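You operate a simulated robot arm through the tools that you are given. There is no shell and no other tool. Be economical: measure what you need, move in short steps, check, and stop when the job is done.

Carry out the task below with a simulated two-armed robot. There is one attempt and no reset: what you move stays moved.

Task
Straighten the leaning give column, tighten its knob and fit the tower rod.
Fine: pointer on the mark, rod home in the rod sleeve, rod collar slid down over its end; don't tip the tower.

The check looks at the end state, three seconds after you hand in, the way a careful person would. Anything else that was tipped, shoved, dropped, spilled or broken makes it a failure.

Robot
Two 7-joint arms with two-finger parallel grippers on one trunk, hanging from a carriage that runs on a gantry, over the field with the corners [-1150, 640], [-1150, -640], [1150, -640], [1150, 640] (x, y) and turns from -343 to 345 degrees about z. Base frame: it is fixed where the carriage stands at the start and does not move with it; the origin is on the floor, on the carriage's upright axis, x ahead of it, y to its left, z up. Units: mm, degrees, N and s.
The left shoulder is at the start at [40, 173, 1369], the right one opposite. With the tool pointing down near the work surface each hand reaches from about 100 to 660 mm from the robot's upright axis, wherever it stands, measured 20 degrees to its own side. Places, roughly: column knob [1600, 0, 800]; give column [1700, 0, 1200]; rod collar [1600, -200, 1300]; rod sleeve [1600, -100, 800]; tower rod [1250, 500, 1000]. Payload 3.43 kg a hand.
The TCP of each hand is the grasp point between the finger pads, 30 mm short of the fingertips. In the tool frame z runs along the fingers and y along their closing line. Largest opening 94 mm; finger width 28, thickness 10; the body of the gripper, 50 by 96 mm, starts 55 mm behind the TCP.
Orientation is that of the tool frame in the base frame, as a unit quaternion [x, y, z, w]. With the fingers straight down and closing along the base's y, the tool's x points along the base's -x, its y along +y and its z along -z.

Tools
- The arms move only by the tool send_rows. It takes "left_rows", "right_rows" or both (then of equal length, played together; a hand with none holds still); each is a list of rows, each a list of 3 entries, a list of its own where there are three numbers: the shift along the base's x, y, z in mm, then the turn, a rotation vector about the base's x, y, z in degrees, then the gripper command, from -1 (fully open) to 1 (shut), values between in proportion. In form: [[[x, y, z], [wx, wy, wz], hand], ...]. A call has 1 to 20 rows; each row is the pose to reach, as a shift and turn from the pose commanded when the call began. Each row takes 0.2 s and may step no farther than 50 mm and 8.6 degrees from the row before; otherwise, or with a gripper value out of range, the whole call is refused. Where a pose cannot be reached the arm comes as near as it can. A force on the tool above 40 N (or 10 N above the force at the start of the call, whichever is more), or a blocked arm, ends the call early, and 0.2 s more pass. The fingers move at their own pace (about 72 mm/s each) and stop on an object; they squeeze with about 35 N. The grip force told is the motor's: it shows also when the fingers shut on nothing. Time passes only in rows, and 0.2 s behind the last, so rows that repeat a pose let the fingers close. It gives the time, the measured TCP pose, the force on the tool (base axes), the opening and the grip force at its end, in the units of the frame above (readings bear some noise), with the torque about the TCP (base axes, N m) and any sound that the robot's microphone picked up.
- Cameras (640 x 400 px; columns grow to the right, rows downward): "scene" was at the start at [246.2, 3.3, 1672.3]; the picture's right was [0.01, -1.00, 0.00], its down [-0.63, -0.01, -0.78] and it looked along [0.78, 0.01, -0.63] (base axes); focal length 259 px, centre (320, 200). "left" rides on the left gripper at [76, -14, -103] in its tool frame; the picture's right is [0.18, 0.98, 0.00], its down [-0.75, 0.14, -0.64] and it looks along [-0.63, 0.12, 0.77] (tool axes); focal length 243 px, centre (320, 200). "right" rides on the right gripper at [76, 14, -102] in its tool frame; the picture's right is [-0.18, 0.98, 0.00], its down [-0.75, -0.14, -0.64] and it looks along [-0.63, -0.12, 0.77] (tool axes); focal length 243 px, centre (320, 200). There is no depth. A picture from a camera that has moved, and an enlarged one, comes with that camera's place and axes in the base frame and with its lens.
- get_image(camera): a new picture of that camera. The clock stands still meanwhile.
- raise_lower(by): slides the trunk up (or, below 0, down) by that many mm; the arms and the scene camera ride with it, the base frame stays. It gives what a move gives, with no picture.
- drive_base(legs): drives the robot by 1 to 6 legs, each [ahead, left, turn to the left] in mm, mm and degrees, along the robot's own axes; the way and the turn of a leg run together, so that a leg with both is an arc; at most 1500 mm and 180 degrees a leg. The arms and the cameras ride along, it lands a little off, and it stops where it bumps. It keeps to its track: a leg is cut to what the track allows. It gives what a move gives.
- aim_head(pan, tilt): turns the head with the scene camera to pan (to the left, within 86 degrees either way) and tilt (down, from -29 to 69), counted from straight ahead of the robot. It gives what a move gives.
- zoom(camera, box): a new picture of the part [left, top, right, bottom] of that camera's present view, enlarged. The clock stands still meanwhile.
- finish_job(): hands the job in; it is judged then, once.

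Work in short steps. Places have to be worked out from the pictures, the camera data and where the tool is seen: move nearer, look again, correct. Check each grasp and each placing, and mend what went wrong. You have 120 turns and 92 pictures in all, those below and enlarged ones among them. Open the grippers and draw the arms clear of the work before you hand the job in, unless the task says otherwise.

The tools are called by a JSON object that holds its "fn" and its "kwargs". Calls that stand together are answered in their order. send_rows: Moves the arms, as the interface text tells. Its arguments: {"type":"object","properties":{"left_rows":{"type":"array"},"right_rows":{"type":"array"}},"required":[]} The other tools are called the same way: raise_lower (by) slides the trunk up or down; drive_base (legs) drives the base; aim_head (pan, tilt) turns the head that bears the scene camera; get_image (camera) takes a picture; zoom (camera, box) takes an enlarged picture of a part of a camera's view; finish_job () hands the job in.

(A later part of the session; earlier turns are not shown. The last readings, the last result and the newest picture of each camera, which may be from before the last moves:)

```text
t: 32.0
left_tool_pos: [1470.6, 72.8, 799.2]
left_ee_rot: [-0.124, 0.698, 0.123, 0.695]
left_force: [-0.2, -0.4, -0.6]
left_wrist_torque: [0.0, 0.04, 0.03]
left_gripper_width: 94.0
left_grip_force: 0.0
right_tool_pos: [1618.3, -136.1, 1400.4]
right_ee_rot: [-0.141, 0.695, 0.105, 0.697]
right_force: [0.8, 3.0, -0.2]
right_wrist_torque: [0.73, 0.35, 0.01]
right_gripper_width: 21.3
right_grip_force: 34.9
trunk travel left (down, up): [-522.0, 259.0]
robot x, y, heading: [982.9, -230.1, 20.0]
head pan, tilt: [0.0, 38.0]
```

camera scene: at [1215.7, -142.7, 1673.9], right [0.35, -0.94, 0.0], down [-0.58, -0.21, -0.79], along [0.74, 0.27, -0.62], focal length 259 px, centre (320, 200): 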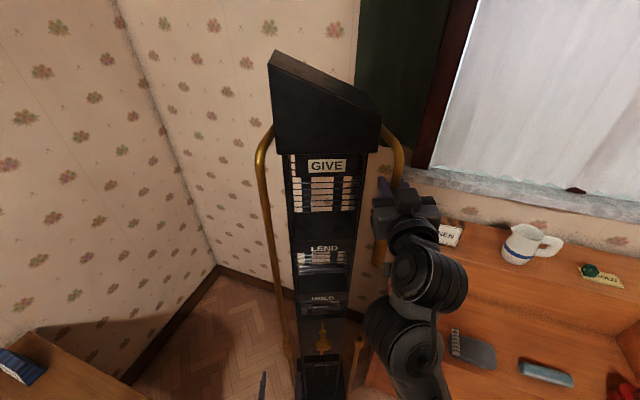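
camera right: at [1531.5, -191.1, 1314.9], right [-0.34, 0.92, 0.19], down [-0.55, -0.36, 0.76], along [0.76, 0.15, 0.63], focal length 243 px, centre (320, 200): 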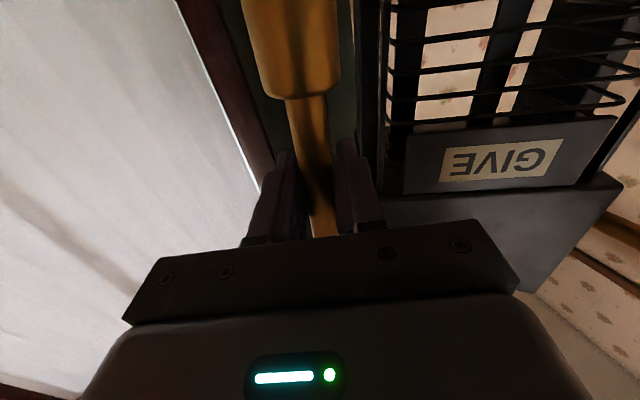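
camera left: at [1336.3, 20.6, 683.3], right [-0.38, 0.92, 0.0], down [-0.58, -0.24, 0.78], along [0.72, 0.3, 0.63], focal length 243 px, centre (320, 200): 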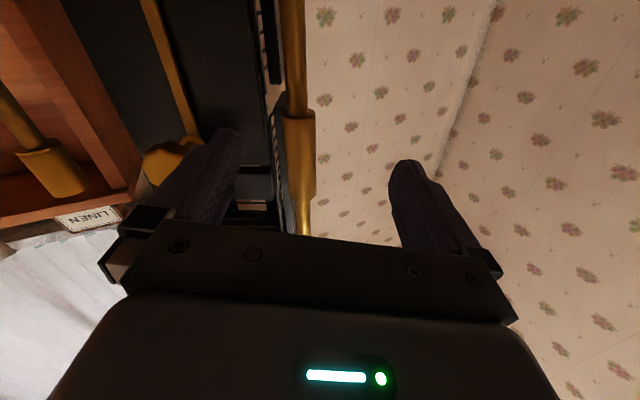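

That pose is held fine. Now sideways to the right in front of the knob in small steps.

{"fn": "send_rows", "kwargs": {"left_rows": [[[7, -19, 0], [0, 0, 0], -1], [[14, -38, 0], [0, 0, 0], -1], [[21, -57, 0], [0, 0, 0], -1], [[28, -76, 0], [0, 0, 0], -1], [[35, -95, 0], [0, 0, 0], -1], [[43, -117, 0], [0, 0, 0], -1], [[43, -117, 0], [0, 0, 0], -1]]}}

{"fn": "get_image", "kwargs": {"camera": "left"}}

{"fn": "get_image", "kwargs": {"camera": "scene"}}

```text
t: 33.3
left_tool_pos: [1474.6, 72.8, 771.6]
left_ee_rot: [-0.095, 0.703, 0.186, 0.68]
left_force: [-1.1, -0.4, 0.3]
left_wrist_torque: [0.02, -0.01, -0.05]
left_gripper_width: 94.1
left_grip_force: 0.2
left hand out of reach, approached as far as the arm can: row 6
right_tool_pos: [1619.7, -137.1, 1400.4]
right_ee_rot: [-0.142, 0.695, 0.107, 0.697]
right_force: [-0.9, -0.3, 0.4]
right_wrist_torque: [0.52, 0.81, 0.26]
right_gripper_width: 21.2
right_grip_force: 34.4
trunk travel left (down, up): [-522.0, 259.0]
robot x, y, heading: [986.9, -231.5, 20.3]
head pan, tilt: [0.0, 38.0]
stopped in row 6 (left hand): the arm was blocked; the commanded pose is now the measured one
```

```text
57 pictures are left
camera left: at [1381.3, 29.4, 695.8], right [-0.39, 0.92, -0.05], down [-0.6, -0.21, 0.77], along [0.7, 0.33, 0.64], focal length 243 px, centre (320, 200)
```

left: 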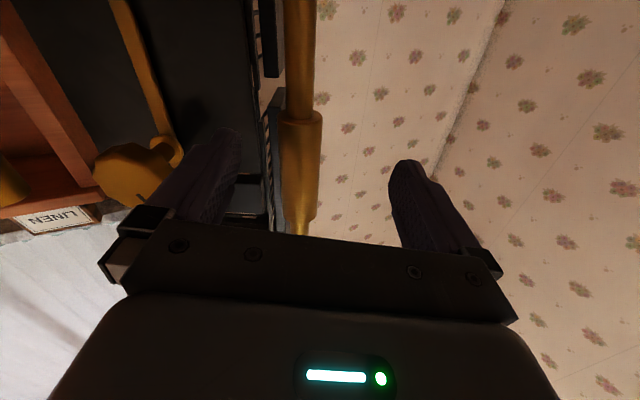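

```text
56 pictures are left
camera scene: at [1215.5, -142.6, 1673.7], right [0.35, -0.94, 0.0], down [-0.58, -0.21, -0.79], along [0.74, 0.27, -0.62], focal length 259 px, centre (320, 200)
```

scene: 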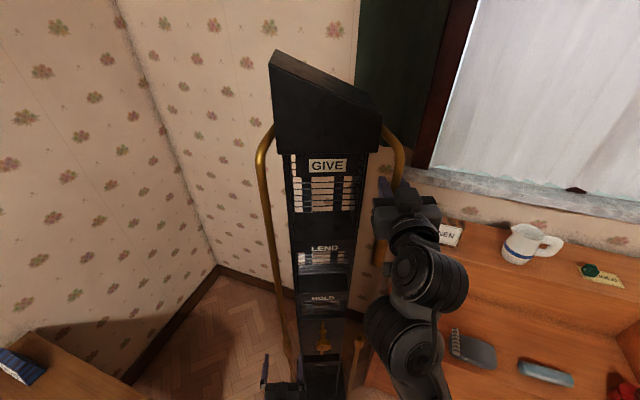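

The left arm can't cross to the robot's centre line. Before repositioning, I test whether the column stays upright when released, opening the right fingers just slightly.

{"fn": "send_rows", "kwargs": {"right_rows": [[[0, 0, 0], [0, 0, 0], 0.3], [[0, 0, 0], [0, 0, 0], 0.2], [[0, 0, 0], [0, 0, 0], 0.1], [[0, 0, 0], [0, 0, 0], 0.1], [[0, 0, 0], [0, 0, 0], 0.1]]}}

{"fn": "zoom", "kwargs": {"camera": "scene", "box": [310, 335, 340, 365]}}

```text
t: 34.5
left_tool_pos: [1475.6, 73.1, 775.0]
left_ee_rot: [-0.095, 0.702, 0.187, 0.681]
left_force: [-0.2, -0.8, -0.5]
left_wrist_torque: [0.0, -0.02, 0.03]
left_gripper_width: 94.0
left_grip_force: 0.0
right_tool_pos: [1619.6, -136.9, 1401.0]
right_ee_rot: [-0.142, 0.694, 0.106, 0.698]
right_force: [0.3, 0.8, 0.0]
right_wrist_torque: [0.03, 0.01, 0.01]
right_gripper_width: 42.4
right_grip_force: 0.1
trunk travel left (down, up): [-522.0, 259.0]
robot x, y, heading: [981.4, -228.8, 20.1]
head pan, tilt: [0.0, 38.0]
```

```text
13.33 times, centred on (325, 350) of scene
camera zoom: at [1216.1, -142.5, 1673.7], right [0.35, -0.94, 0.0], down [-0.58, -0.21, -0.79], along [0.74, 0.27, -0.62], focal length 3452 px, centre (253, -1800)
```

zoom: 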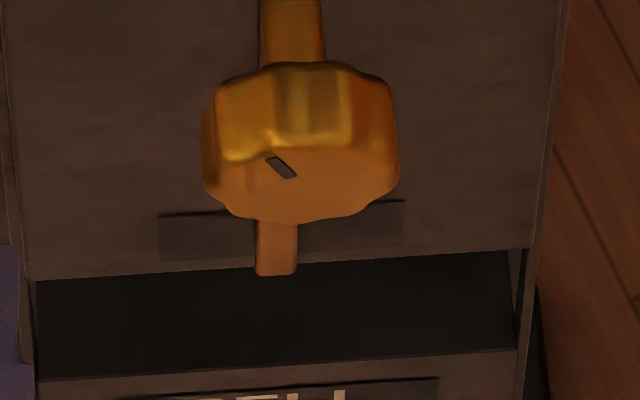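

The column stays by friction with the pointer on the mark. So I'll tighten with the right hand on its own side: back the right hand off the pipe and raise the left arm clear.

{"fn": "send_rows", "kwargs": {"left_rows": [[[-2, 10, 42], [-0.6, -0.2, -0.2], -1], [[-5, 20, 85], [-1.2, -0.5, -0.5], -1], [[-7, 29, 127], [-1.8, -0.7, -0.7], -1], [[-10, 39, 170], [-2.4, -1, -1], -1], [[-12, 49, 212], [-3, -1.2, -1.2], -1], [[-15, 59, 255], [-3.6, -1.4, -1.4], -1], [[-17, 68, 297], [-4.2, -1.7, -1.7], -1], [[-20, 78, 340], [-4.8, -1.9, -1.9], -1], [[-22, 88, 382], [-5.4, -2.1, -2.1], -1], [[-25, 98, 425], [-6, -2.4, -2.4], -1], [[-28, 108, 467], [-6.5, -2.6, -2.6], -1], [[-30, 117, 510], [-7, -2.8, -2.8], -1], [[-32, 127, 550], [-7, -2.8, -2.8], -1]], "right_rows": [[[-9, -3, 0], [0, 0, 0], 0.1], [[-19, -7, 0], [0, 0, 0], 0.1], [[-28, -10, 0], [0, 0, 0], 0.1], [[-38, -14, 0], [0, 0, 0], 0.1], [[-47, -17, 0], [0, 0, 0], 0.1], [[-56, -20, 0], [0.8, 0.3, 0], 0.1], [[-66, -24, 0], [1.6, 0.6, 0], 0.1], [[-66, -24, 0], [2.4, 0.9, 0], 0.1], [[-66, -24, 0], [3.2, 1.2, 0], 0.1], [[-66, -24, -40], [3.2, 1.2, 0], 0.1], [[-66, -24, -80], [3.2, 1.2, 0], 0.1], [[-66, -24, -120], [3.2, 1.2, 0], 0.1], [[-66, -24, -120], [3.2, 1.2, 0], 0.1]]}}

{"fn": "get_image", "kwargs": {"camera": "scene"}}

```text
t: 37.3
left_tool_pos: [1446.1, 200.0, 1324.7]
left_ee_rot: [-0.124, 0.696, 0.124, 0.696]
left_force: [0.5, -0.2, 0.4]
left_wrist_torque: [0.0, 0.01, 0.01]
left_gripper_width: 94.5
left_grip_force: 0.1
right_tool_pos: [1552.4, -159.2, 1281.6]
right_ee_rot: [-0.12, 0.698, 0.127, 0.695]
right_force: [0.3, -0.8, 0.7]
right_wrist_torque: [0.01, 0.0, 0.03]
right_gripper_width: 42.3
right_grip_force: 0.0
trunk travel left (down, up): [-522.0, 259.0]
robot x, y, heading: [984.0, -228.5, 20.3]
head pan, tilt: [0.0, 38.0]
```

```text
54 pictures are left
camera scene: at [1216.5, -142.0, 1673.9], right [0.35, -0.94, 0.0], down [-0.58, -0.21, -0.79], along [0.74, 0.27, -0.61], focal length 259 px, centre (320, 200)
```

scene: 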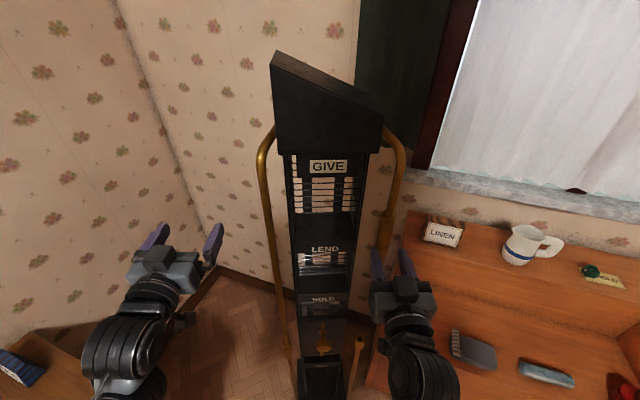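

Column stays put. I lower the right hand to knob height (z≈800), still off to the right of the knob and short of the sleeve.

{"fn": "send_rows", "kwargs": {"right_rows": [[[0, 0, -44], [0, 0, 0], -1], [[0, 0, -88], [0, 0, 0], -1], [[0, 0, -132], [0, 0, 0], -1], [[0, 0, -176], [0, 0, 0], -1], [[0, 0, -220], [0, 0, 0], -1], [[0, 0, -264], [0, 0, 0], -1], [[0, 0, -308], [0, 0, 0], -1], [[0, 0, -352], [0, 0, 0], -1], [[0, 0, -396], [0, 0, 0], -1], [[0, 0, -440], [0, 0, 0], -1], [[0, 0, -481], [0, 0, 0], -1], [[0, 0, -481], [0, 0, 0], -1]]}}

{"fn": "get_image", "kwargs": {"camera": "scene"}}

```text
t: 39.9
left_tool_pos: [1444.6, 200.6, 1323.4]
left_ee_rot: [-0.124, 0.698, 0.124, 0.695]
left_force: [0.2, 0.2, 0.3]
left_wrist_torque: [0.02, 0.02, 0.0]
left_gripper_width: 94.1
left_grip_force: 0.1
right_tool_pos: [1553.0, -160.4, 798.5]
right_ee_rot: [-0.12, 0.698, 0.127, 0.694]
right_force: [0.0, 0.4, 0.4]
right_wrist_torque: [-0.02, -0.01, 0.02]
right_gripper_width: 94.2
right_grip_force: 0.0
trunk travel left (down, up): [-522.0, 259.0]
robot x, y, heading: [982.0, -228.2, 19.9]
head pan, tilt: [0.0, 38.0]
```

```text
53 pictures are left
camera scene: at [1215.9, -142.6, 1673.7], right [0.35, -0.94, 0.0], down [-0.58, -0.21, -0.79], along [0.74, 0.27, -0.62], focal length 259 px, centre (320, 200)
```

scene: 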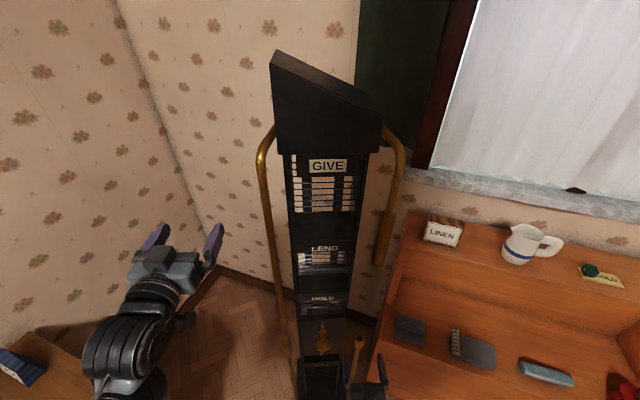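

Now I slide the base 120 mm left and 30 mm back so the right hand lies in front of the knob, and look.

{"fn": "drive_base", "kwargs": {"legs": [[-30, 0, 0], [0, 120, 0]]}}

{"fn": "aim_head", "kwargs": {"pan": -8, "tilt": 48}}

{"fn": "get_image", "kwargs": {"camera": "scene"}}

{"fn": "get_image", "kwargs": {"camera": "right"}}

```text
t: 41.5
left_tool_pos: [1376.3, 303.6, 1324.1]
left_ee_rot: [-0.123, 0.697, 0.124, 0.695]
left_force: [-0.1, 1.3, -0.6]
left_wrist_torque: [0.0, -0.01, -0.02]
left_gripper_width: 94.1
left_grip_force: 0.1
right_tool_pos: [1483.1, -56.5, 799.2]
right_ee_rot: [-0.121, 0.698, 0.127, 0.694]
right_force: [-0.3, 0.2, 0.3]
right_wrist_torque: [-0.01, -0.01, 0.01]
right_gripper_width: 94.1
right_grip_force: 0.2
trunk travel left (down, up): [-522.0, 259.0]
robot x, y, heading: [916.4, -126.5, 20.1]
head pan, tilt: [0.0, 38.0]
```

```text
t: 42.3
left_tool_pos: [1375.7, 301.6, 1324.4]
left_ee_rot: [-0.124, 0.697, 0.124, 0.695]
left_force: [0.0, 0.1, -0.9]
left_wrist_torque: [-0.01, 0.0, -0.05]
left_gripper_width: 93.8
left_grip_force: 0.1
right_tool_pos: [1483.2, -58.1, 798.8]
right_ee_rot: [-0.121, 0.698, 0.127, 0.694]
right_force: [0.1, -1.5, -0.3]
right_wrist_torque: [0.0, 0.0, 0.0]
right_gripper_width: 93.9
right_grip_force: 0.1
trunk travel left (down, up): [-522.0, 259.0]
robot x, y, heading: [917.7, -129.7, 20.1]
head pan, tilt: [-8.0, 48.0]
```

```text
52 pictures are left
camera scene: at [1142.6, -53.3, 1659.3], right [0.21, -0.98, 0.0], down [-0.73, -0.16, -0.67], along [0.65, 0.14, -0.74], focal length 259 px, centre (320, 200)
```

scene: 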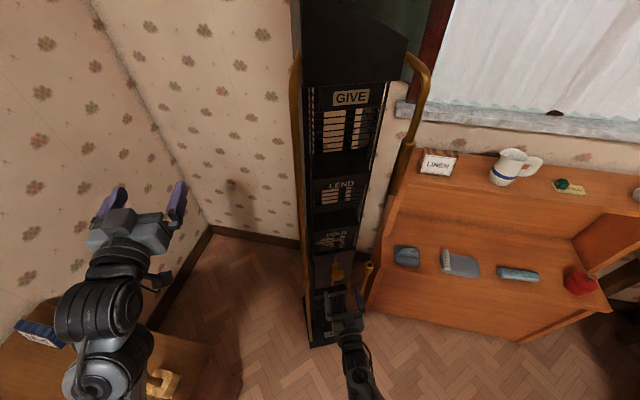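

```text
51 pictures are left
camera right: at [1382.6, -80.6, 722.8], right [-0.34, 0.92, 0.19], down [-0.55, -0.36, 0.76], along [0.76, 0.15, 0.63], focal length 243 px, centre (320, 200)
```

right: 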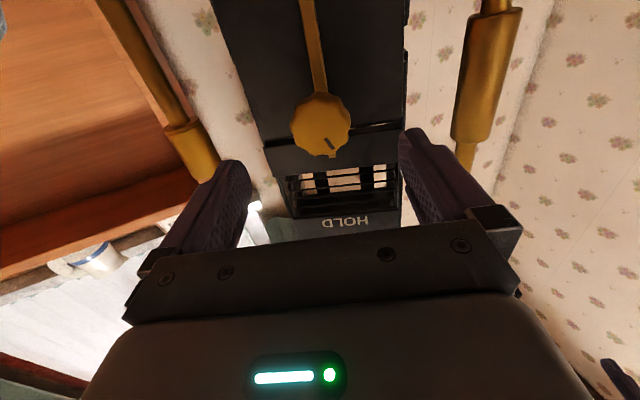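

The knob lies right on the tool axis, ~82 mm ahead. I pre-roll the hand counter-clockwise 64° at the stand-off, to gain clockwise range.

{"fn": "send_rows", "kwargs": {"right_rows": [[[0, 0, 0], [-7.5, -2.76, 0], -1], [[0, 0, 0], [-15, -5.5, 0], -1], [[0, 0, 0], [-22.5, -8.3, 0], -1], [[0, 0, 0], [-30, -11, 0], -1], [[0, 0, 0], [-37.5, -13.8, 0], -1], [[0, 0, 0], [-45, -16.5, 0], -1], [[0, 0, 0], [-52.5, -19.3, 0], -1], [[0, 0, 0], [-60, -22, 0], -1], [[0, 0, 0], [-60, -22, 0], -1]]}}

{"fn": "get_image", "kwargs": {"camera": "right"}}

```text
t: 44.3
left_tool_pos: [1376.1, 304.5, 1324.3]
left_ee_rot: [-0.123, 0.697, 0.123, 0.696]
left_force: [-0.3, -0.6, 0.7]
left_wrist_torque: [0.02, -0.03, 0.01]
left_gripper_width: 93.9
left_grip_force: 0.0
right_tool_pos: [1485.4, -56.6, 799.5]
right_ee_rot: [-0.471, 0.529, -0.261, 0.656]
right_force: [-0.4, -0.1, -0.4]
right_wrist_torque: [0.0, 0.01, -0.01]
right_gripper_width: 94.1
right_grip_force: 0.0
trunk travel left (down, up): [-522.0, 259.0]
robot x, y, heading: [915.5, -126.2, 20.0]
head pan, tilt: [-8.0, 48.0]
```

```text
50 pictures are left
camera right: at [1409.0, -152.0, 751.8], right [-0.21, 0.57, -0.8], down [-0.81, 0.36, 0.46], along [0.55, 0.74, 0.39], focal length 243 px, centre (320, 200)
```

right: 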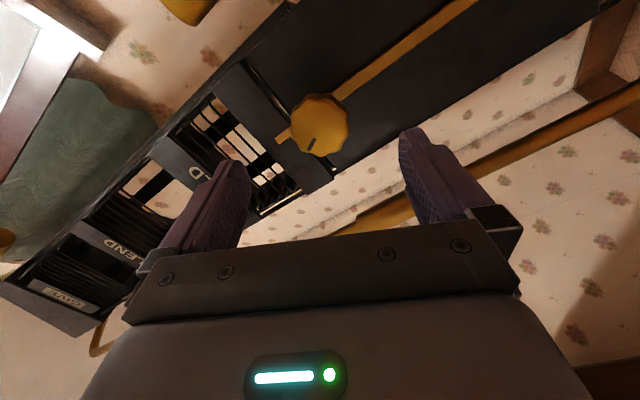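

Still centred. I advance 70 mm along the axis.

{"fn": "send_rows", "kwargs": {"right_rows": [[[16.4, 6, 0], [0, 0, 0], -1], [[32.8, 12, 0], [0, 0, 0], -1], [[49, 18, 0], [0, 0, 0], -1], [[65.7, 24, 0], [0, 0, 0], -1], [[65.7, 24, 0], [0, 0, 0], -1]]}}

{"fn": "get_image", "kwargs": {"camera": "right"}}

```text
t: 45.5
left_tool_pos: [1377.1, 303.4, 1323.5]
left_ee_rot: [-0.123, 0.698, 0.123, 0.695]
left_force: [-0.1, 0.0, 0.2]
left_wrist_torque: [0.0, 0.01, -0.02]
left_gripper_width: 94.0
left_grip_force: 0.1
right_tool_pos: [1548.7, -33.8, 801.2]
right_ee_rot: [-0.47, 0.529, -0.261, 0.657]
right_force: [0.4, 0.8, -0.3]
right_wrist_torque: [-0.01, 0.01, -0.02]
right_gripper_width: 94.0
right_grip_force: 0.0
right hand out of reach, approached as far as the arm can: row 4
trunk travel left (down, up): [-522.0, 259.0]
robot x, y, heading: [914.8, -128.4, 20.2]
head pan, tilt: [-8.0, 48.0]
```

```text
49 pictures are left
camera right: at [1473.4, -127.5, 753.3], right [-0.21, 0.57, -0.8], down [-0.81, 0.35, 0.47], along [0.55, 0.74, 0.39], focal length 243 px, centre (320, 200)
```

right: 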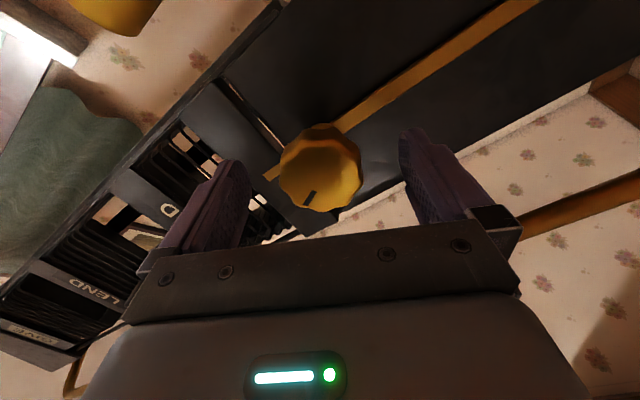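

Near the reach limit with ~18 mm to go; I retract the hand 30 mm and drive 50 mm ahead so the arm has spare reach.

{"fn": "send_rows", "kwargs": {"right_rows": [[[-14, -5, 0], [0, 0, 0], -1], [[-28, -10.3, 0], [0, 0, 0], -1], [[-28, -10.3, 0], [0, 0, 0], -1]]}}

{"fn": "drive_base", "kwargs": {"legs": [[45, 0, 0]]}}

{"fn": "get_image", "kwargs": {"camera": "right"}}

```text
t: 46.3
left_tool_pos: [1377.4, 301.3, 1324.2]
left_ee_rot: [-0.124, 0.697, 0.124, 0.695]
left_force: [0.3, 0.6, 0.0]
left_wrist_torque: [0.01, -0.02, 0.01]
left_gripper_width: 94.0
left_grip_force: 0.1
right_tool_pos: [1521.2, -44.3, 799.2]
right_ee_rot: [-0.47, 0.529, -0.262, 0.657]
right_force: [0.0, 0.2, 0.2]
right_wrist_torque: [-0.02, -0.01, -0.01]
right_gripper_width: 94.0
right_grip_force: 0.1
trunk travel left (down, up): [-522.0, 259.0]
robot x, y, heading: [913.8, -126.0, 20.1]
head pan, tilt: [-8.0, 48.0]
```

```text
t: 47.2
left_tool_pos: [1419.6, 317.5, 1323.8]
left_ee_rot: [-0.124, 0.697, 0.124, 0.696]
left_force: [0.3, -0.1, -0.1]
left_wrist_torque: [0.0, 0.03, -0.02]
left_gripper_width: 94.2
left_grip_force: 0.0
right_tool_pos: [1565.0, -27.4, 799.7]
right_ee_rot: [-0.47, 0.528, -0.262, 0.657]
right_force: [0.5, 0.6, -0.1]
right_wrist_torque: [0.0, 0.03, 0.02]
right_gripper_width: 94.1
right_grip_force: 0.0
trunk travel left (down, up): [-522.0, 259.0]
robot x, y, heading: [956.7, -115.0, 20.1]
head pan, tilt: [-8.0, 48.0]
```

```text
48 pictures are left
camera right: at [1490.4, -122.2, 752.3], right [-0.21, 0.57, -0.8], down [-0.81, 0.35, 0.46], along [0.55, 0.74, 0.39], focal length 243 px, centre (320, 200)
```

right: 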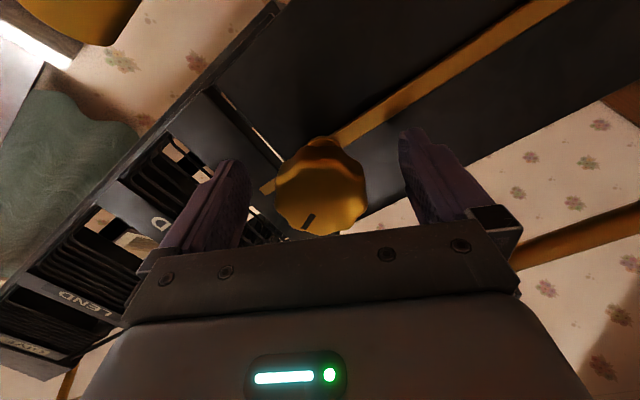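

The knob is now between the pads at the TCP. I close on it.

{"fn": "send_rows", "kwargs": {"right_rows": [[[0, 0, 0], [0, 0, 0], 0], [[0, 0, 0], [0, 0, 0], 0.4], [[0, 0, 0], [0, 0, 0], 1], [[0, 0, 0], [0, 0, 0], 1]]}}

```text
t: 48.2
left_tool_pos: [1418.1, 317.7, 1323.6]
left_ee_rot: [-0.123, 0.697, 0.123, 0.695]
left_force: [-0.2, 0.2, 1.2]
left_wrist_torque: [-0.02, -0.01, 0.03]
left_gripper_width: 93.8
left_grip_force: 0.0
right_tool_pos: [1562.5, -28.6, 799.8]
right_ee_rot: [-0.47, 0.529, -0.262, 0.656]
right_force: [-1.6, -1.3, 0.0]
right_wrist_torque: [-0.07, 0.19, 0.4]
right_gripper_width: 47.0
right_grip_force: 35.4
trunk travel left (down, up): [-522.0, 259.0]
robot x, y, heading: [958.5, -115.8, 20.2]
head pan, tilt: [-8.0, 48.0]
```

Gripped at 47 mm with little side force. I turn 32° clockwise (about the forward axis) and watch the torque.

{"fn": "send_rows", "kwargs": {"right_rows": [[[0, 0, 0], [7.5, 2.76, 0], 1], [[0, 0, 0], [15, 5.5, 0], 1], [[0, 0, 0], [22.5, 8.3, 0], 1], [[0, 0, 0], [30, 11, 0], 1], [[0, 0, 0], [30, 11, 0], 1]]}}

{"fn": "zoom", "kwargs": {"camera": "scene", "box": [280, 230, 380, 350]}}

```text
t: 49.4
left_tool_pos: [1419.3, 318.7, 1323.4]
left_ee_rot: [-0.124, 0.698, 0.124, 0.695]
left_force: [-0.3, 0.8, -0.8]
left_wrist_torque: [-0.02, 0.01, 0.0]
left_gripper_width: 94.2
left_grip_force: 0.0
right_tool_pos: [1563.0, -29.5, 799.0]
right_ee_rot: [-0.306, 0.639, -0.069, 0.703]
right_force: [-2.7, -1.5, 4.0]
right_wrist_torque: [-0.13, 0.35, 0.36]
right_gripper_width: 47.0
right_grip_force: 35.1
trunk travel left (down, up): [-522.0, 259.0]
robot x, y, heading: [957.0, -112.7, 20.0]
head pan, tilt: [-8.0, 48.0]
```

```text
3.33 times, centred on (330, 290) of scene
camera zoom: at [1184.4, -37.9, 1659.2], right [0.21, -0.98, 0.0], down [-0.73, -0.16, -0.67], along [0.65, 0.14, -0.74], focal length 863 px, centre (287, -100)
```

zoom: 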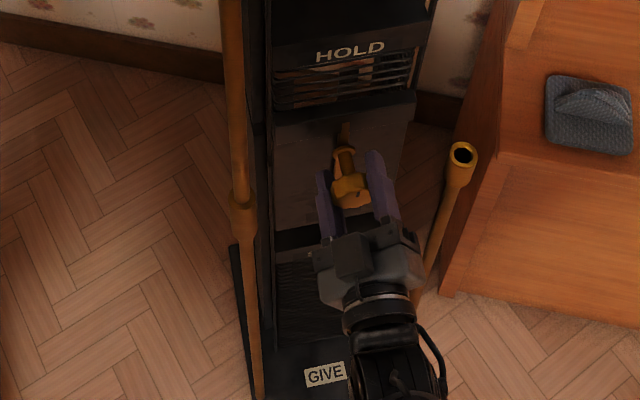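

Turns easily. I keep turning clockwise another 96°.

{"fn": "send_rows", "kwargs": {"right_rows": [[[0, 0, 0], [7.5, 2.76, 0], 1], [[0, 0, 0], [15, 5.5, 0], 1], [[0, 0, 0], [22.5, 8.3, 0], 1], [[0, 0, 0], [30, 11, 0], 1], [[0, 0, 0], [37.5, 13.8, 0], 1], [[0, 0, 0], [45, 16.5, 0], 1], [[0, 0, 0], [52.5, 19.3, 0], 1], [[0, 0, 0], [60, 22, 0], 1], [[0, 0, 0], [67.5, 24.8, 0], 1], [[0, 0, 0], [75, 27.6, 0], 1], [[0, 0, 0], [82.5, 30.4, 0], 1], [[0, 0, 0], [90, 33, 0], 1]]}}

{"fn": "get_image", "kwargs": {"camera": "right"}}

```text
t: 52.0
left_tool_pos: [1417.3, 319.2, 1323.8]
left_ee_rot: [-0.124, 0.697, 0.124, 0.695]
left_force: [0.6, 0.0, 0.4]
left_wrist_torque: [0.02, 0.01, 0.0]
left_gripper_width: 94.0
left_grip_force: 0.0
right_tool_pos: [1563.5, -28.8, 799.5]
right_ee_rot: [0.266, 0.655, 0.477, 0.522]
right_force: [-1.4, 1.8, 3.0]
right_wrist_torque: [-0.61, -0.63, 0.68]
right_gripper_width: 47.8
right_grip_force: 34.9
trunk travel left (down, up): [-522.0, 259.0]
robot x, y, heading: [961.1, -111.0, 20.2]
head pan, tilt: [-8.0, 48.0]
```

```text
46 pictures are left
camera right: at [1442.4, 5.2, 779.1], right [-0.09, 0.24, 0.97], down [-0.34, -0.92, 0.2], along [0.93, -0.32, 0.16], focal length 243 px, centre (320, 200)
```

right: 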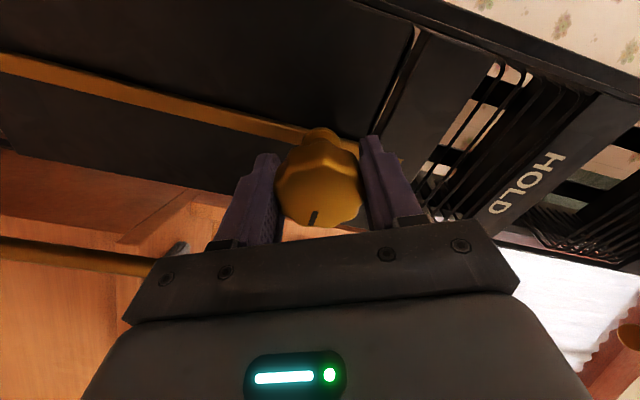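

The knob turned along with the hand (128°), resistance now ~0.8 N·m. I continue clockwise while wrist range allows.

{"fn": "send_rows", "kwargs": {"right_rows": [[[0, 0, 0], [7.5, 2.76, 0], 1], [[0, 0, 0], [15, 5.5, 0], 1], [[0, 0, 0], [22.5, 8.3, 0], 1], [[0, 0, 0], [30, 11, 0], 1], [[0, 0, 0], [37.5, 13.8, 0], 1], [[0, 0, 0], [37.5, 13.8, 0], 1]]}}

{"fn": "get_image", "kwargs": {"camera": "right"}}

```text
t: 53.4
left_tool_pos: [1417.2, 317.7, 1323.3]
left_ee_rot: [-0.123, 0.697, 0.123, 0.696]
left_force: [0.1, 0.4, -0.2]
left_wrist_torque: [0.01, 0.02, 0.0]
left_gripper_width: 93.9
left_grip_force: 0.1
right_tool_pos: [1563.9, -28.8, 799.3]
right_ee_rot: [0.474, 0.524, 0.627, 0.329]
right_force: [4.4, 0.2, -4.6]
right_wrist_torque: [-0.91, 0.3, -0.23]
right_gripper_width: 48.0
right_grip_force: 35.7
trunk travel left (down, up): [-522.0, 259.0]
robot x, y, heading: [955.8, -111.1, 19.8]
head pan, tilt: [-8.0, 48.0]
```

```text
45 pictures are left
camera right: at [1444.4, -0.4, 831.2], right [0.15, -0.4, 0.91], down [-0.36, -0.87, -0.32], along [0.92, -0.28, -0.27], focal length 243 px, centre (320, 200)
```

right: 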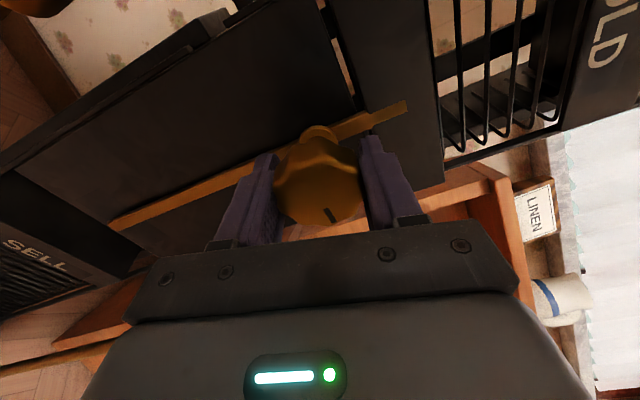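

The knob's slot now lags the hand, so it seems to have tightened and the pads slip at ~0.9 N·m. I zoom at the pointer tip from this camera.

{"fn": "zoom", "kwargs": {"camera": "right", "box": [60, 170, 220, 270]}}

{"fn": "send_rows", "kwargs": {"right_rows": [[[0, 0, 0], [7.5, 2.76, 0], 1], [[0, 0, 0], [15, 5.5, 0], 1], [[0, 0, 0], [15, 5.5, 0], 1]]}}

{"fn": "get_image", "kwargs": {"camera": "right"}}

```text
4.00 times, centred on (140, 220) of right
camera zoom: at [1444.4, -0.4, 831.2], right [0.15, -0.4, 0.91], down [-0.36, -0.87, -0.32], along [0.92, -0.28, -0.27], focal length 970 px, centre (1040, 120)
```

zoom: 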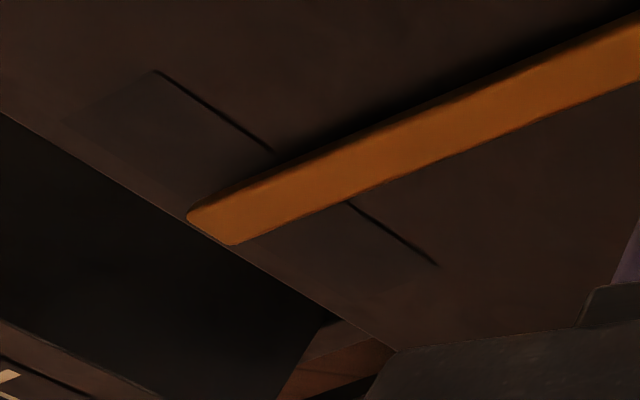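

```text
t: 54.2
left_tool_pos: [1417.6, 319.2, 1324.5]
left_ee_rot: [-0.124, 0.697, 0.124, 0.695]
left_force: [0.5, 1.4, 0.4]
left_wrist_torque: [0.02, -0.01, 0.0]
left_gripper_width: 94.0
left_grip_force: 0.1
right_tool_pos: [1563.6, -27.8, 801.0]
right_ee_rot: [0.542, 0.453, 0.667, 0.237]
right_force: [-0.8, -0.2, 0.2]
right_wrist_torque: [-0.1, 0.08, 0.27]
right_gripper_width: 48.4
right_grip_force: 34.8
trunk travel left (down, up): [-522.0, 259.0]
robot x, y, heading: [957.3, -110.6, 20.3]
head pan, tilt: [-8.0, 48.0]
```

```text
43 pictures are left
camera right: at [1447.4, -10.4, 849.8], right [0.23, -0.62, 0.75], down [-0.4, -0.76, -0.51], along [0.89, -0.19, -0.42], focal length 243 px, centre (320, 200)
```

right: 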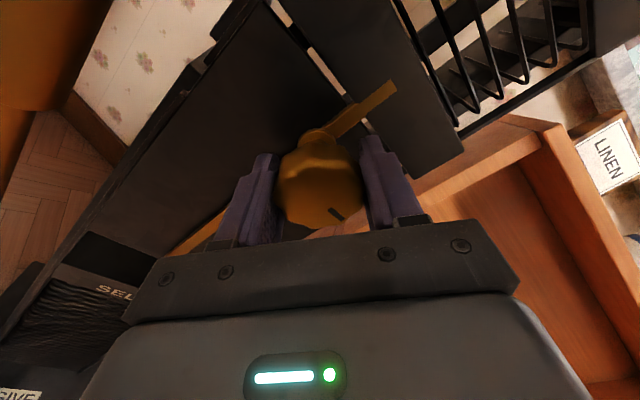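

Pointer is centred on the inset; the knob no longer turns with the hand. I regrip once further counter-clockwise to confirm with a fresh hold.

{"fn": "send_rows", "kwargs": {"right_rows": [[[0, 0, 0], [0, 0, 0], -0.6], [[0, 0, 0], [0, 0, 0], -0.6], [[0, 0, 0], [-7.5, -2.76, 0], -0.6], [[0, 0, 0], [-15, -5.5, 0], -0.6], [[0, 0, 0], [-22.5, -8.3, 0], -0.6], [[0, 0, 0], [-30, -11, 0], -0.6], [[0, 0, 0], [-37.5, -13.8, 0], -0.6], [[0, 0, 0], [-45, -16.5, 0], -0.6], [[0, 0, 0], [-52.5, -19.3, 0], -0.6], [[0, 0, 0], [-60, -22, 0], -0.6], [[0, 0, 0], [-67.5, -24.8, 0], 0], [[0, 0, 0], [-67.5, -24.8, 0], 1], [[0, 0, 0], [-67.5, -24.8, 0], 1]]}}

{"fn": "get_image", "kwargs": {"camera": "right"}}

{"fn": "send_rows", "kwargs": {"right_rows": [[[0, 0, 0], [7.5, 2.76, 0], 1], [[0, 0, 0], [15, 5.5, 0], 1], [[0, 0, 0], [22.5, 8.3, 0], 1], [[0, 0, 0], [30, 11, 0], 1]]}}

{"fn": "get_image", "kwargs": {"camera": "right"}}

```text
t: 57.0
left_tool_pos: [1418.1, 318.6, 1323.6]
left_ee_rot: [-0.123, 0.698, 0.124, 0.695]
left_force: [-0.6, 0.3, -0.8]
left_wrist_torque: [0.02, -0.03, -0.06]
left_gripper_width: 93.9
left_grip_force: 0.0
right_tool_pos: [1563.3, -28.8, 799.3]
right_ee_rot: [0.17, 0.687, 0.399, 0.584]
right_force: [-2.8, 0.1, 3.7]
right_wrist_torque: [0.15, -0.26, 0.18]
right_gripper_width: 47.5
right_grip_force: 35.0
trunk travel left (down, up): [-522.0, 259.0]
robot x, y, heading: [958.1, -111.5, 20.0]
head pan, tilt: [-8.0, 48.0]
```

```text
42 pictures are left
camera right: at [1445.0, -2.7, 759.0], right [-0.18, 0.48, 0.86], down [-0.37, -0.84, 0.4], along [0.91, -0.25, 0.33], focal length 243 px, centre (320, 200)
```

right: 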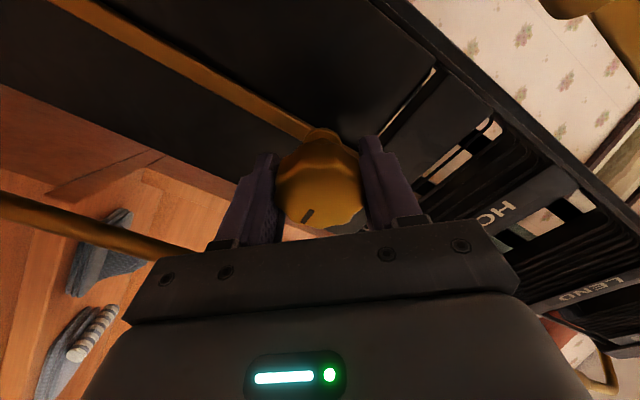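

```text
t: 58.0
left_tool_pos: [1418.6, 319.0, 1323.9]
left_ee_rot: [-0.124, 0.697, 0.124, 0.695]
left_force: [0.5, 0.3, 0.4]
left_wrist_torque: [0.02, 0.04, 0.01]
left_gripper_width: 93.8
left_grip_force: 0.0
right_tool_pos: [1564.3, -27.3, 799.9]
right_ee_rot: [0.356, 0.612, 0.545, 0.45]
right_force: [0.3, 1.5, 1.3]
right_wrist_torque: [-0.23, -0.56, 0.27]
right_gripper_width: 47.6
right_grip_force: 35.0
trunk travel left (down, up): [-522.0, 259.0]
robot x, y, heading: [957.5, -111.5, 20.3]
head pan, tilt: [-8.0, 48.0]
```

```text
41 pictures are left
camera right: at [1441.5, 7.9, 800.3], right [0.01, -0.02, 1.0], down [-0.34, -0.94, -0.02], along [0.94, -0.34, -0.01], focal length 243 px, centre (320, 200)
```

right: 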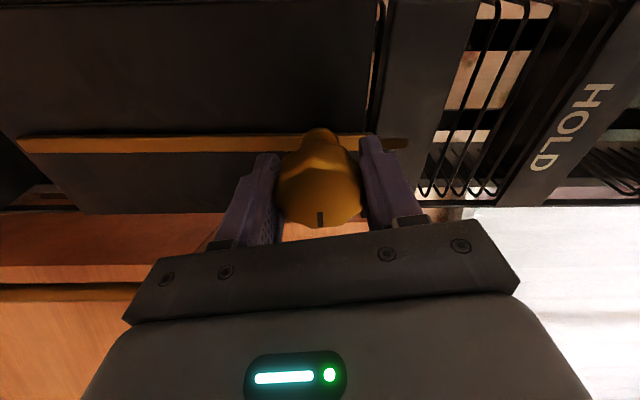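

The slot lagged again, so the knob is tight. I open, back the hand straight out 90 mm, then unroll it.

{"fn": "send_rows", "kwargs": {"right_rows": [[[0, 0, 0], [0, 0, 0], -0.8], [[0, 0, 0], [0, 0, 0], -0.8], [[-19, -7, 0], [0, 0, 0], -0.8], [[-38, -14, 0], [0, 0, 0], -0.8], [[-56, -21, 0], [0, 0, 0], -0.8], [[-75, -27, 0], [-7.5, -2.8, 0], -1], [[-75, -27, 0], [-15, -5.5, 0], -1], [[-75, -27, 0], [-22.5, -8.3, 0], -1], [[-75, -27, 0], [-30, -11, 0], -1], [[-75, -27, 0], [-37.5, -13.8, 0], -1], [[-75, -27, 0], [-45, -16.5, 0], -1], [[-75, -27, 0], [-52.5, -19.3, 0], -1], [[-75, -27, 0], [-60, -22, 0], -1]]}}

{"fn": "drive_base", "kwargs": {"legs": [[-180, 0, 0]]}}

{"fn": "aim_head", "kwargs": {"pan": 0, "tilt": 38}}

{"fn": "get_image", "kwargs": {"camera": "scene"}}

```text
t: 60.8
left_tool_pos: [1418.7, 317.8, 1323.2]
left_ee_rot: [-0.124, 0.698, 0.124, 0.695]
left_force: [-0.9, 0.4, -0.2]
left_wrist_torque: [-0.01, -0.03, 0.0]
left_gripper_width: 94.0
left_grip_force: 0.0
right_tool_pos: [1487.5, -53.9, 798.8]
right_ee_rot: [-0.024, 0.708, 0.223, 0.669]
right_force: [0.5, -0.3, 0.6]
right_wrist_torque: [-0.02, 0.02, 0.01]
right_gripper_width: 94.2
right_grip_force: 0.0
trunk travel left (down, up): [-522.0, 259.0]
robot x, y, heading: [956.7, -111.6, 20.3]
head pan, tilt: [-8.0, 48.0]
```

```text
t: 62.3
left_tool_pos: [1247.7, 255.5, 1321.9]
left_ee_rot: [-0.124, 0.697, 0.124, 0.695]
left_force: [0.1, 0.5, -0.1]
left_wrist_torque: [-0.03, -0.01, -0.01]
left_gripper_width: 94.0
left_grip_force: 0.0
right_tool_pos: [1318.6, -118.8, 798.7]
right_ee_rot: [-0.024, 0.708, 0.222, 0.67]
right_force: [0.3, -0.4, 0.4]
right_wrist_torque: [0.01, 0.0, 0.02]
right_gripper_width: 93.9
right_grip_force: 0.1
trunk travel left (down, up): [-522.0, 259.0]
robot x, y, heading: [784.3, -175.9, 20.2]
head pan, tilt: [-8.0, 48.0]
```

```text
t: 63.0
left_tool_pos: [1249.0, 255.3, 1324.2]
left_ee_rot: [-0.124, 0.697, 0.124, 0.695]
left_force: [0.1, 0.6, 0.1]
left_wrist_torque: [0.0, -0.02, -0.01]
left_gripper_width: 93.8
left_grip_force: 0.0
right_tool_pos: [1319.9, -118.4, 799.5]
right_ee_rot: [-0.023, 0.708, 0.222, 0.67]
right_force: [-0.7, 0.4, -0.2]
right_wrist_torque: [0.0, -0.04, 0.0]
right_gripper_width: 94.0
right_grip_force: 0.0
trunk travel left (down, up): [-522.0, 259.0]
robot x, y, heading: [788.6, -177.3, 20.2]
head pan, tilt: [0.0, 38.0]
```

```text
40 pictures are left
camera scene: at [1019.3, -86.9, 1673.7], right [0.35, -0.94, 0.0], down [-0.58, -0.21, -0.79], along [0.74, 0.27, -0.62], focal length 259 px, centre (320, 200)
```

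scene: 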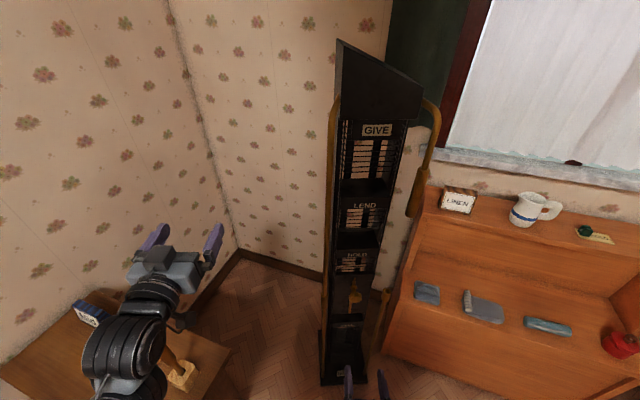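

Let me check the pointer and the sleeve/collar alignment after the tightening.

{"fn": "zoom", "kwargs": {"camera": "scene", "box": [330, 270, 410, 330]}}

{"fn": "zoom", "kwargs": {"camera": "scene", "box": [320, 90, 460, 320]}}

{"fn": "aim_head", "kwargs": {"pan": 35, "tilt": 45}}

{"fn": "get_image", "kwargs": {"camera": "scene"}}

```text
6.67 times, centred on (370, 300) of scene
camera zoom: at [1019.3, -86.9, 1673.7], right [0.35, -0.94, 0.0], down [-0.58, -0.21, -0.79], along [0.74, 0.27, -0.62], focal length 1726 px, centre (-13, -467)
```

zoom: 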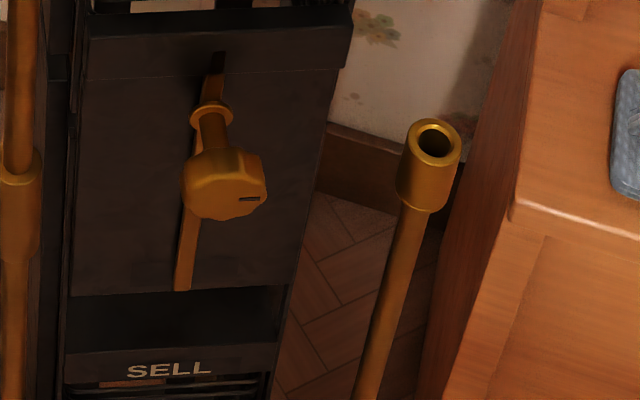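

```text
1.74 times, centred on (390, 205) of scene
camera zoom: at [1019.3, -86.9, 1673.7], right [0.35, -0.94, 0.0], down [-0.58, -0.21, -0.79], along [0.74, 0.27, -0.62], focal length 450 px, centre (198, 191)
```

zoom: 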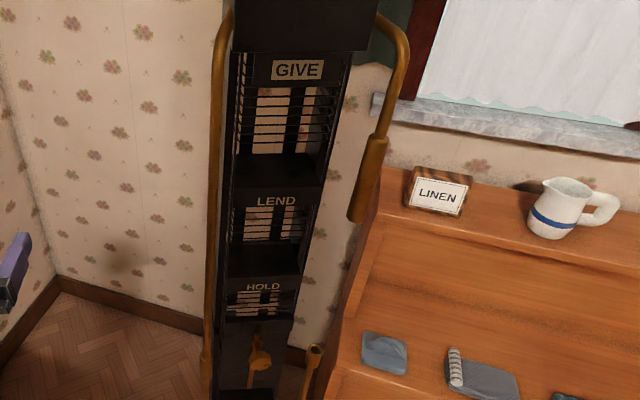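

```text
t: 64.0
left_tool_pos: [1249.0, 256.0, 1323.5]
left_ee_rot: [-0.123, 0.698, 0.123, 0.695]
left_force: [-0.7, -0.3, 0.3]
left_wrist_torque: [-0.02, -0.01, -0.01]
left_gripper_width: 93.8
left_grip_force: 0.0
right_tool_pos: [1319.3, -117.9, 799.6]
right_ee_rot: [-0.024, 0.708, 0.222, 0.67]
right_force: [-0.4, 0.3, 0.5]
right_wrist_torque: [0.02, -0.03, 0.01]
right_gripper_width: 94.1
right_grip_force: 0.1
trunk travel left (down, up): [-522.0, 259.0]
robot x, y, heading: [790.5, -174.9, 19.9]
head pan, tilt: [35.0, 45.0]
```

```text
37 pictures are left
camera scene: at [984.7, -50.0, 1663.5], right [0.82, -0.57, 0.0], down [-0.4, -0.58, -0.71], along [0.4, 0.58, -0.71], focal length 259 px, centre (320, 200)
```

scene: 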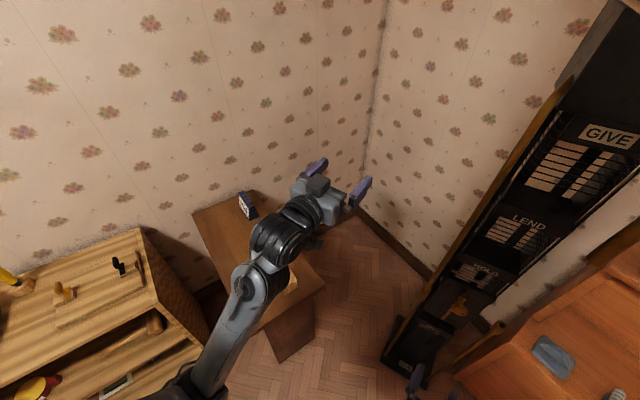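

Left arm hides the rod. I raise the right hand and move the base back-left to where the left hand can work on the rod, then look from there.

{"fn": "send_rows", "kwargs": {"right_rows": [[[0, 0, 45], [0, 0, 0], -1], [[0, 0, 90], [0, 0, 0], -1], [[0, 0, 135], [0, 0, 0], -1], [[0, 0, 180], [0, 0, 0], -1], [[0, 0, 225], [0, 0, 0], -1], [[0, 0, 270], [0, 0, 0], -1]]}}

{"fn": "drive_base", "kwargs": {"legs": [[-150, 0, 0], [0, 200, 0]]}}

{"fn": "aim_head", "kwargs": {"pan": 20, "tilt": 38}}

{"fn": "get_image", "kwargs": {"camera": "scene"}}

```text
t: 65.4
left_tool_pos: [1248.4, 255.6, 1324.8]
left_ee_rot: [-0.123, 0.697, 0.123, 0.696]
left_force: [1.7, -0.4, -0.1]
left_wrist_torque: [0.01, -0.03, -0.01]
left_gripper_width: 94.0
left_grip_force: 0.1
right_tool_pos: [1323.7, -122.8, 1072.3]
right_ee_rot: [-0.03, 0.705, 0.218, 0.674]
right_force: [0.0, -0.6, 0.0]
right_wrist_torque: [0.05, 0.04, 0.01]
right_gripper_width: 93.9
right_grip_force: 0.0
trunk travel left (down, up): [-522.0, 259.0]
robot x, y, heading: [787.3, -173.3, 20.1]
head pan, tilt: [35.0, 45.0]
```

```text
t: 68.0
left_tool_pos: [1038.7, 392.6, 1325.4]
left_ee_rot: [-0.124, 0.698, 0.125, 0.694]
left_force: [0.0, 0.2, -0.2]
left_wrist_torque: [-0.02, -0.02, -0.05]
left_gripper_width: 93.8
left_grip_force: 0.0
right_tool_pos: [1110.9, 14.9, 1067.5]
right_ee_rot: [-0.033, 0.707, 0.219, 0.671]
right_force: [-0.3, 1.3, -0.1]
right_wrist_torque: [0.0, 0.01, -0.04]
right_gripper_width: 93.9
right_grip_force: 0.1
trunk travel left (down, up): [-522.0, 259.0]
robot x, y, heading: [577.9, -38.5, 20.2]
head pan, tilt: [35.0, 45.0]
```

```text
t: 68.7
left_tool_pos: [1039.2, 391.6, 1322.9]
left_ee_rot: [-0.126, 0.698, 0.126, 0.694]
left_force: [0.2, -0.5, 0.3]
left_wrist_torque: [0.0, -0.02, 0.0]
left_gripper_width: 94.1
left_grip_force: 0.1
right_tool_pos: [1112.3, 14.4, 1067.3]
right_ee_rot: [-0.033, 0.707, 0.218, 0.672]
right_force: [0.0, 0.2, 0.7]
right_wrist_torque: [-0.01, -0.01, -0.01]
right_gripper_width: 93.9
right_grip_force: 0.0
trunk travel left (down, up): [-522.0, 259.0]
robot x, y, heading: [577.7, -41.1, 20.2]
head pan, tilt: [20.0, 38.0]
```

```text
36 pictures are left
camera scene: at [794.4, 74.0, 1673.7], right [0.65, -0.76, 0.0], down [-0.47, -0.4, -0.79], along [0.6, 0.51, -0.62], focal length 259 px, centre (320, 200)
```

scene: 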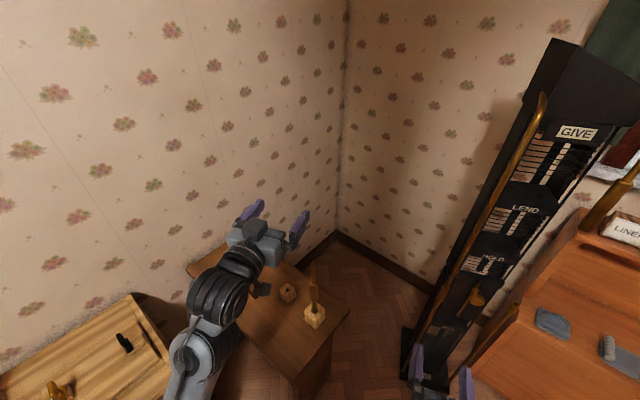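

The rod is visible; zoom to locate it.

{"fn": "zoom", "kwargs": {"camera": "scene", "box": [260, 245, 360, 345]}}

```text
4.00 times, centred on (310, 295) of scene
camera zoom: at [794.4, 74.0, 1673.7], right [0.65, -0.76, 0.0], down [-0.47, -0.4, -0.79], along [0.6, 0.51, -0.62], focal length 1036 px, centre (360, -180)
```

zoom: 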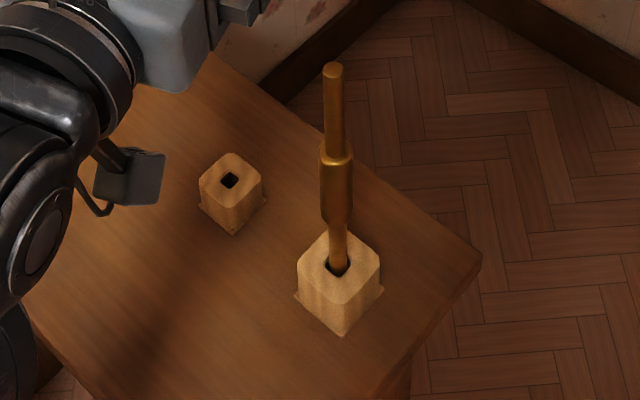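

Triangulated: rod axis at (1148,399), top z≈1069, thick boss z≈871–970 (Ø≈26), block top z≈797. I lower the left hand to z≈920 short of the rod, lined up with it.

{"fn": "send_rows", "kwargs": {"left_rows": [[[1, -3, -40], [0, 0, 0], -1], [[2, -6, -80], [0, 0, 0], -1], [[3, -9, -120], [0, 0, 0], -1], [[4, -12, -160], [0, 0, 0], -1], [[5, -14, -200], [0, 0, 0], -1], [[6, -17, -240], [0, 0, 0], -1], [[7, -20, -280], [0, 0, 0], -1], [[8, -23, -320], [0, 0, 0], -1], [[9, -26, -360], [0, 0, 0], -1], [[10, -28, -403], [0, 0, 0], -1], [[10, -28, -403], [0, 0, 0], -1]]}}

{"fn": "get_image", "kwargs": {"camera": "left"}}

{"fn": "get_image", "kwargs": {"camera": "scene"}}

```text
t: 71.1
left_tool_pos: [1048.3, 363.9, 919.2]
left_ee_rot: [-0.123, 0.696, 0.123, 0.696]
left_force: [-0.2, 0.2, -0.5]
left_wrist_torque: [0.01, 0.0, -0.01]
left_gripper_width: 93.9
left_grip_force: 0.0
right_tool_pos: [1111.6, 15.6, 1067.7]
right_ee_rot: [-0.034, 0.707, 0.219, 0.671]
right_force: [0.9, -0.2, -1.0]
right_wrist_torque: [0.0, -0.02, -0.05]
right_gripper_width: 93.9
right_grip_force: 0.1
trunk travel left (down, up): [-522.0, 259.0]
robot x, y, heading: [576.1, -40.8, 20.6]
head pan, tilt: [20.0, 38.0]
```

```text
34 pictures are left
camera left: at [956.0, 314.9, 844.3], right [-0.34, 0.92, -0.18], down [-0.65, -0.09, 0.76], along [0.68, 0.38, 0.63], focal length 243 px, centre (320, 200)
```

left: 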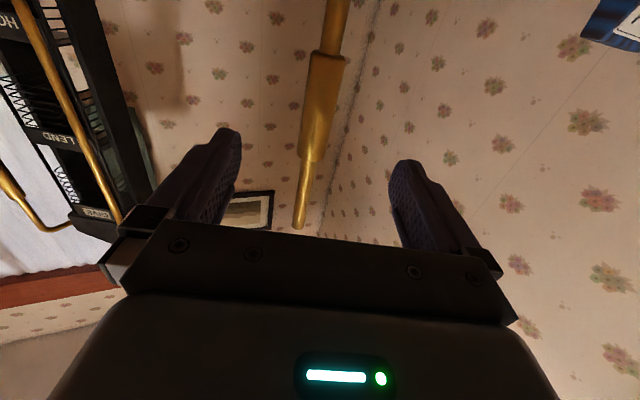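

```text
33 pictures are left
camera scene: at [794.5, 74.1, 1673.7], right [0.65, -0.76, 0.0], down [-0.47, -0.4, -0.79], along [0.6, 0.51, -0.62], focal length 259 px, centre (320, 200)
```

scene: 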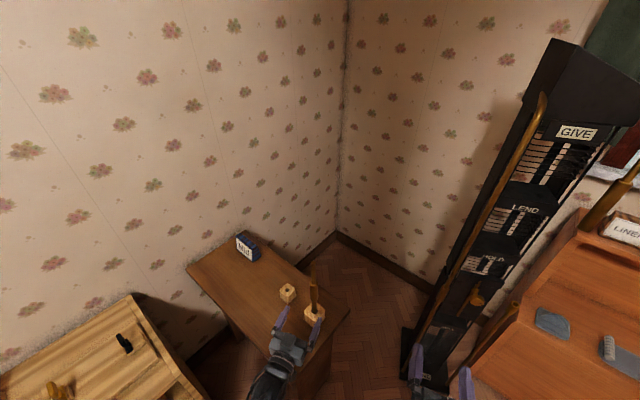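

Lined up (rod ~106 mm straight ahead). I drive 80 mm ahead and check.

{"fn": "drive_base", "kwargs": {"legs": [[80, 0, 0]]}}

{"fn": "get_image", "kwargs": {"camera": "left"}}

```text
t: 72.2
left_tool_pos: [1123.8, 390.7, 921.8]
left_ee_rot: [-0.124, 0.697, 0.124, 0.695]
left_force: [0.4, 0.3, 0.5]
left_wrist_torque: [0.01, 0.03, -0.03]
left_gripper_width: 94.0
left_grip_force: 0.0
right_tool_pos: [1186.7, 41.8, 1068.6]
right_ee_rot: [-0.034, 0.707, 0.218, 0.672]
right_force: [0.8, -0.5, 0.6]
right_wrist_torque: [0.0, 0.01, -0.01]
right_gripper_width: 94.0
right_grip_force: 0.1
trunk travel left (down, up): [-522.0, 259.0]
robot x, y, heading: [657.4, -11.1, 20.1]
head pan, tilt: [20.0, 38.0]
```

```text
32 pictures are left
camera left: at [1031.4, 342.5, 845.0], right [-0.34, 0.92, -0.18], down [-0.65, -0.09, 0.75], along [0.68, 0.38, 0.63], focal length 243 px, centre (320, 200)
```

left: 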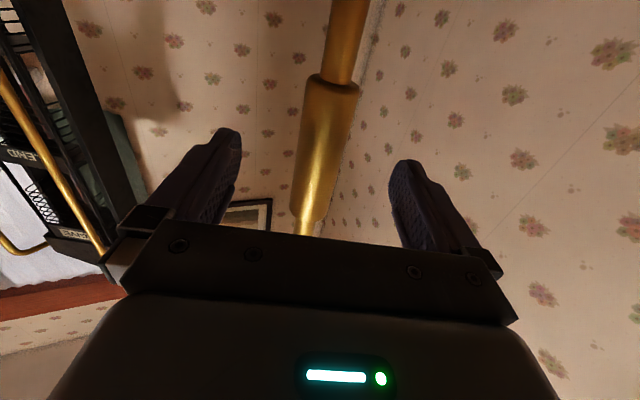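

25 mm to go; I advance and view again before closing.

{"fn": "send_rows", "kwargs": {"left_rows": [[[12, 4.3, 0], [0, 0, 0], -0.5], [[23.5, 8.6, 0], [0, 0, 0], -0.2], [[23.5, 8.6, 0], [0, 0, 0], -0.2]]}}

{"fn": "get_image", "kwargs": {"camera": "left"}}

```text
t: 73.0
left_tool_pos: [1145.6, 399.5, 921.0]
left_ee_rot: [-0.124, 0.697, 0.124, 0.695]
left_force: [-0.2, 0.4, 0.8]
left_wrist_torque: [-0.02, -0.02, 0.0]
left_gripper_width: 56.6
left_grip_force: 0.1
right_tool_pos: [1184.9, 41.4, 1067.8]
right_ee_rot: [-0.035, 0.707, 0.218, 0.672]
right_force: [0.0, -0.4, -1.5]
right_wrist_torque: [0.0, 0.02, 0.01]
right_gripper_width: 94.1
right_grip_force: 0.0
trunk travel left (down, up): [-522.0, 259.0]
robot x, y, heading: [654.2, -11.1, 20.3]
head pan, tilt: [20.0, 38.0]
```

```text
31 pictures are left
camera left: at [1053.9, 350.9, 844.9], right [-0.34, 0.92, -0.18], down [-0.65, -0.09, 0.76], along [0.68, 0.38, 0.63], focal length 243 px, centre (320, 200)
```

left: 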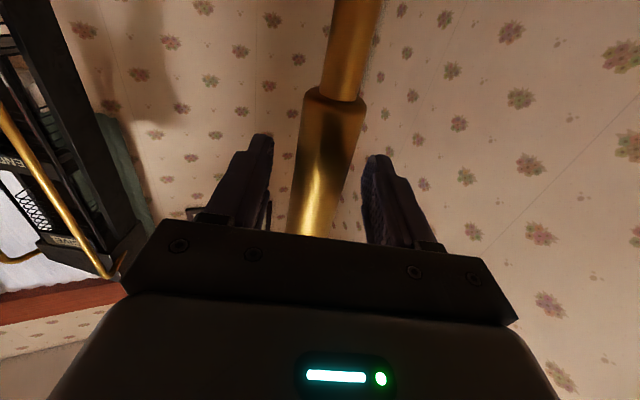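

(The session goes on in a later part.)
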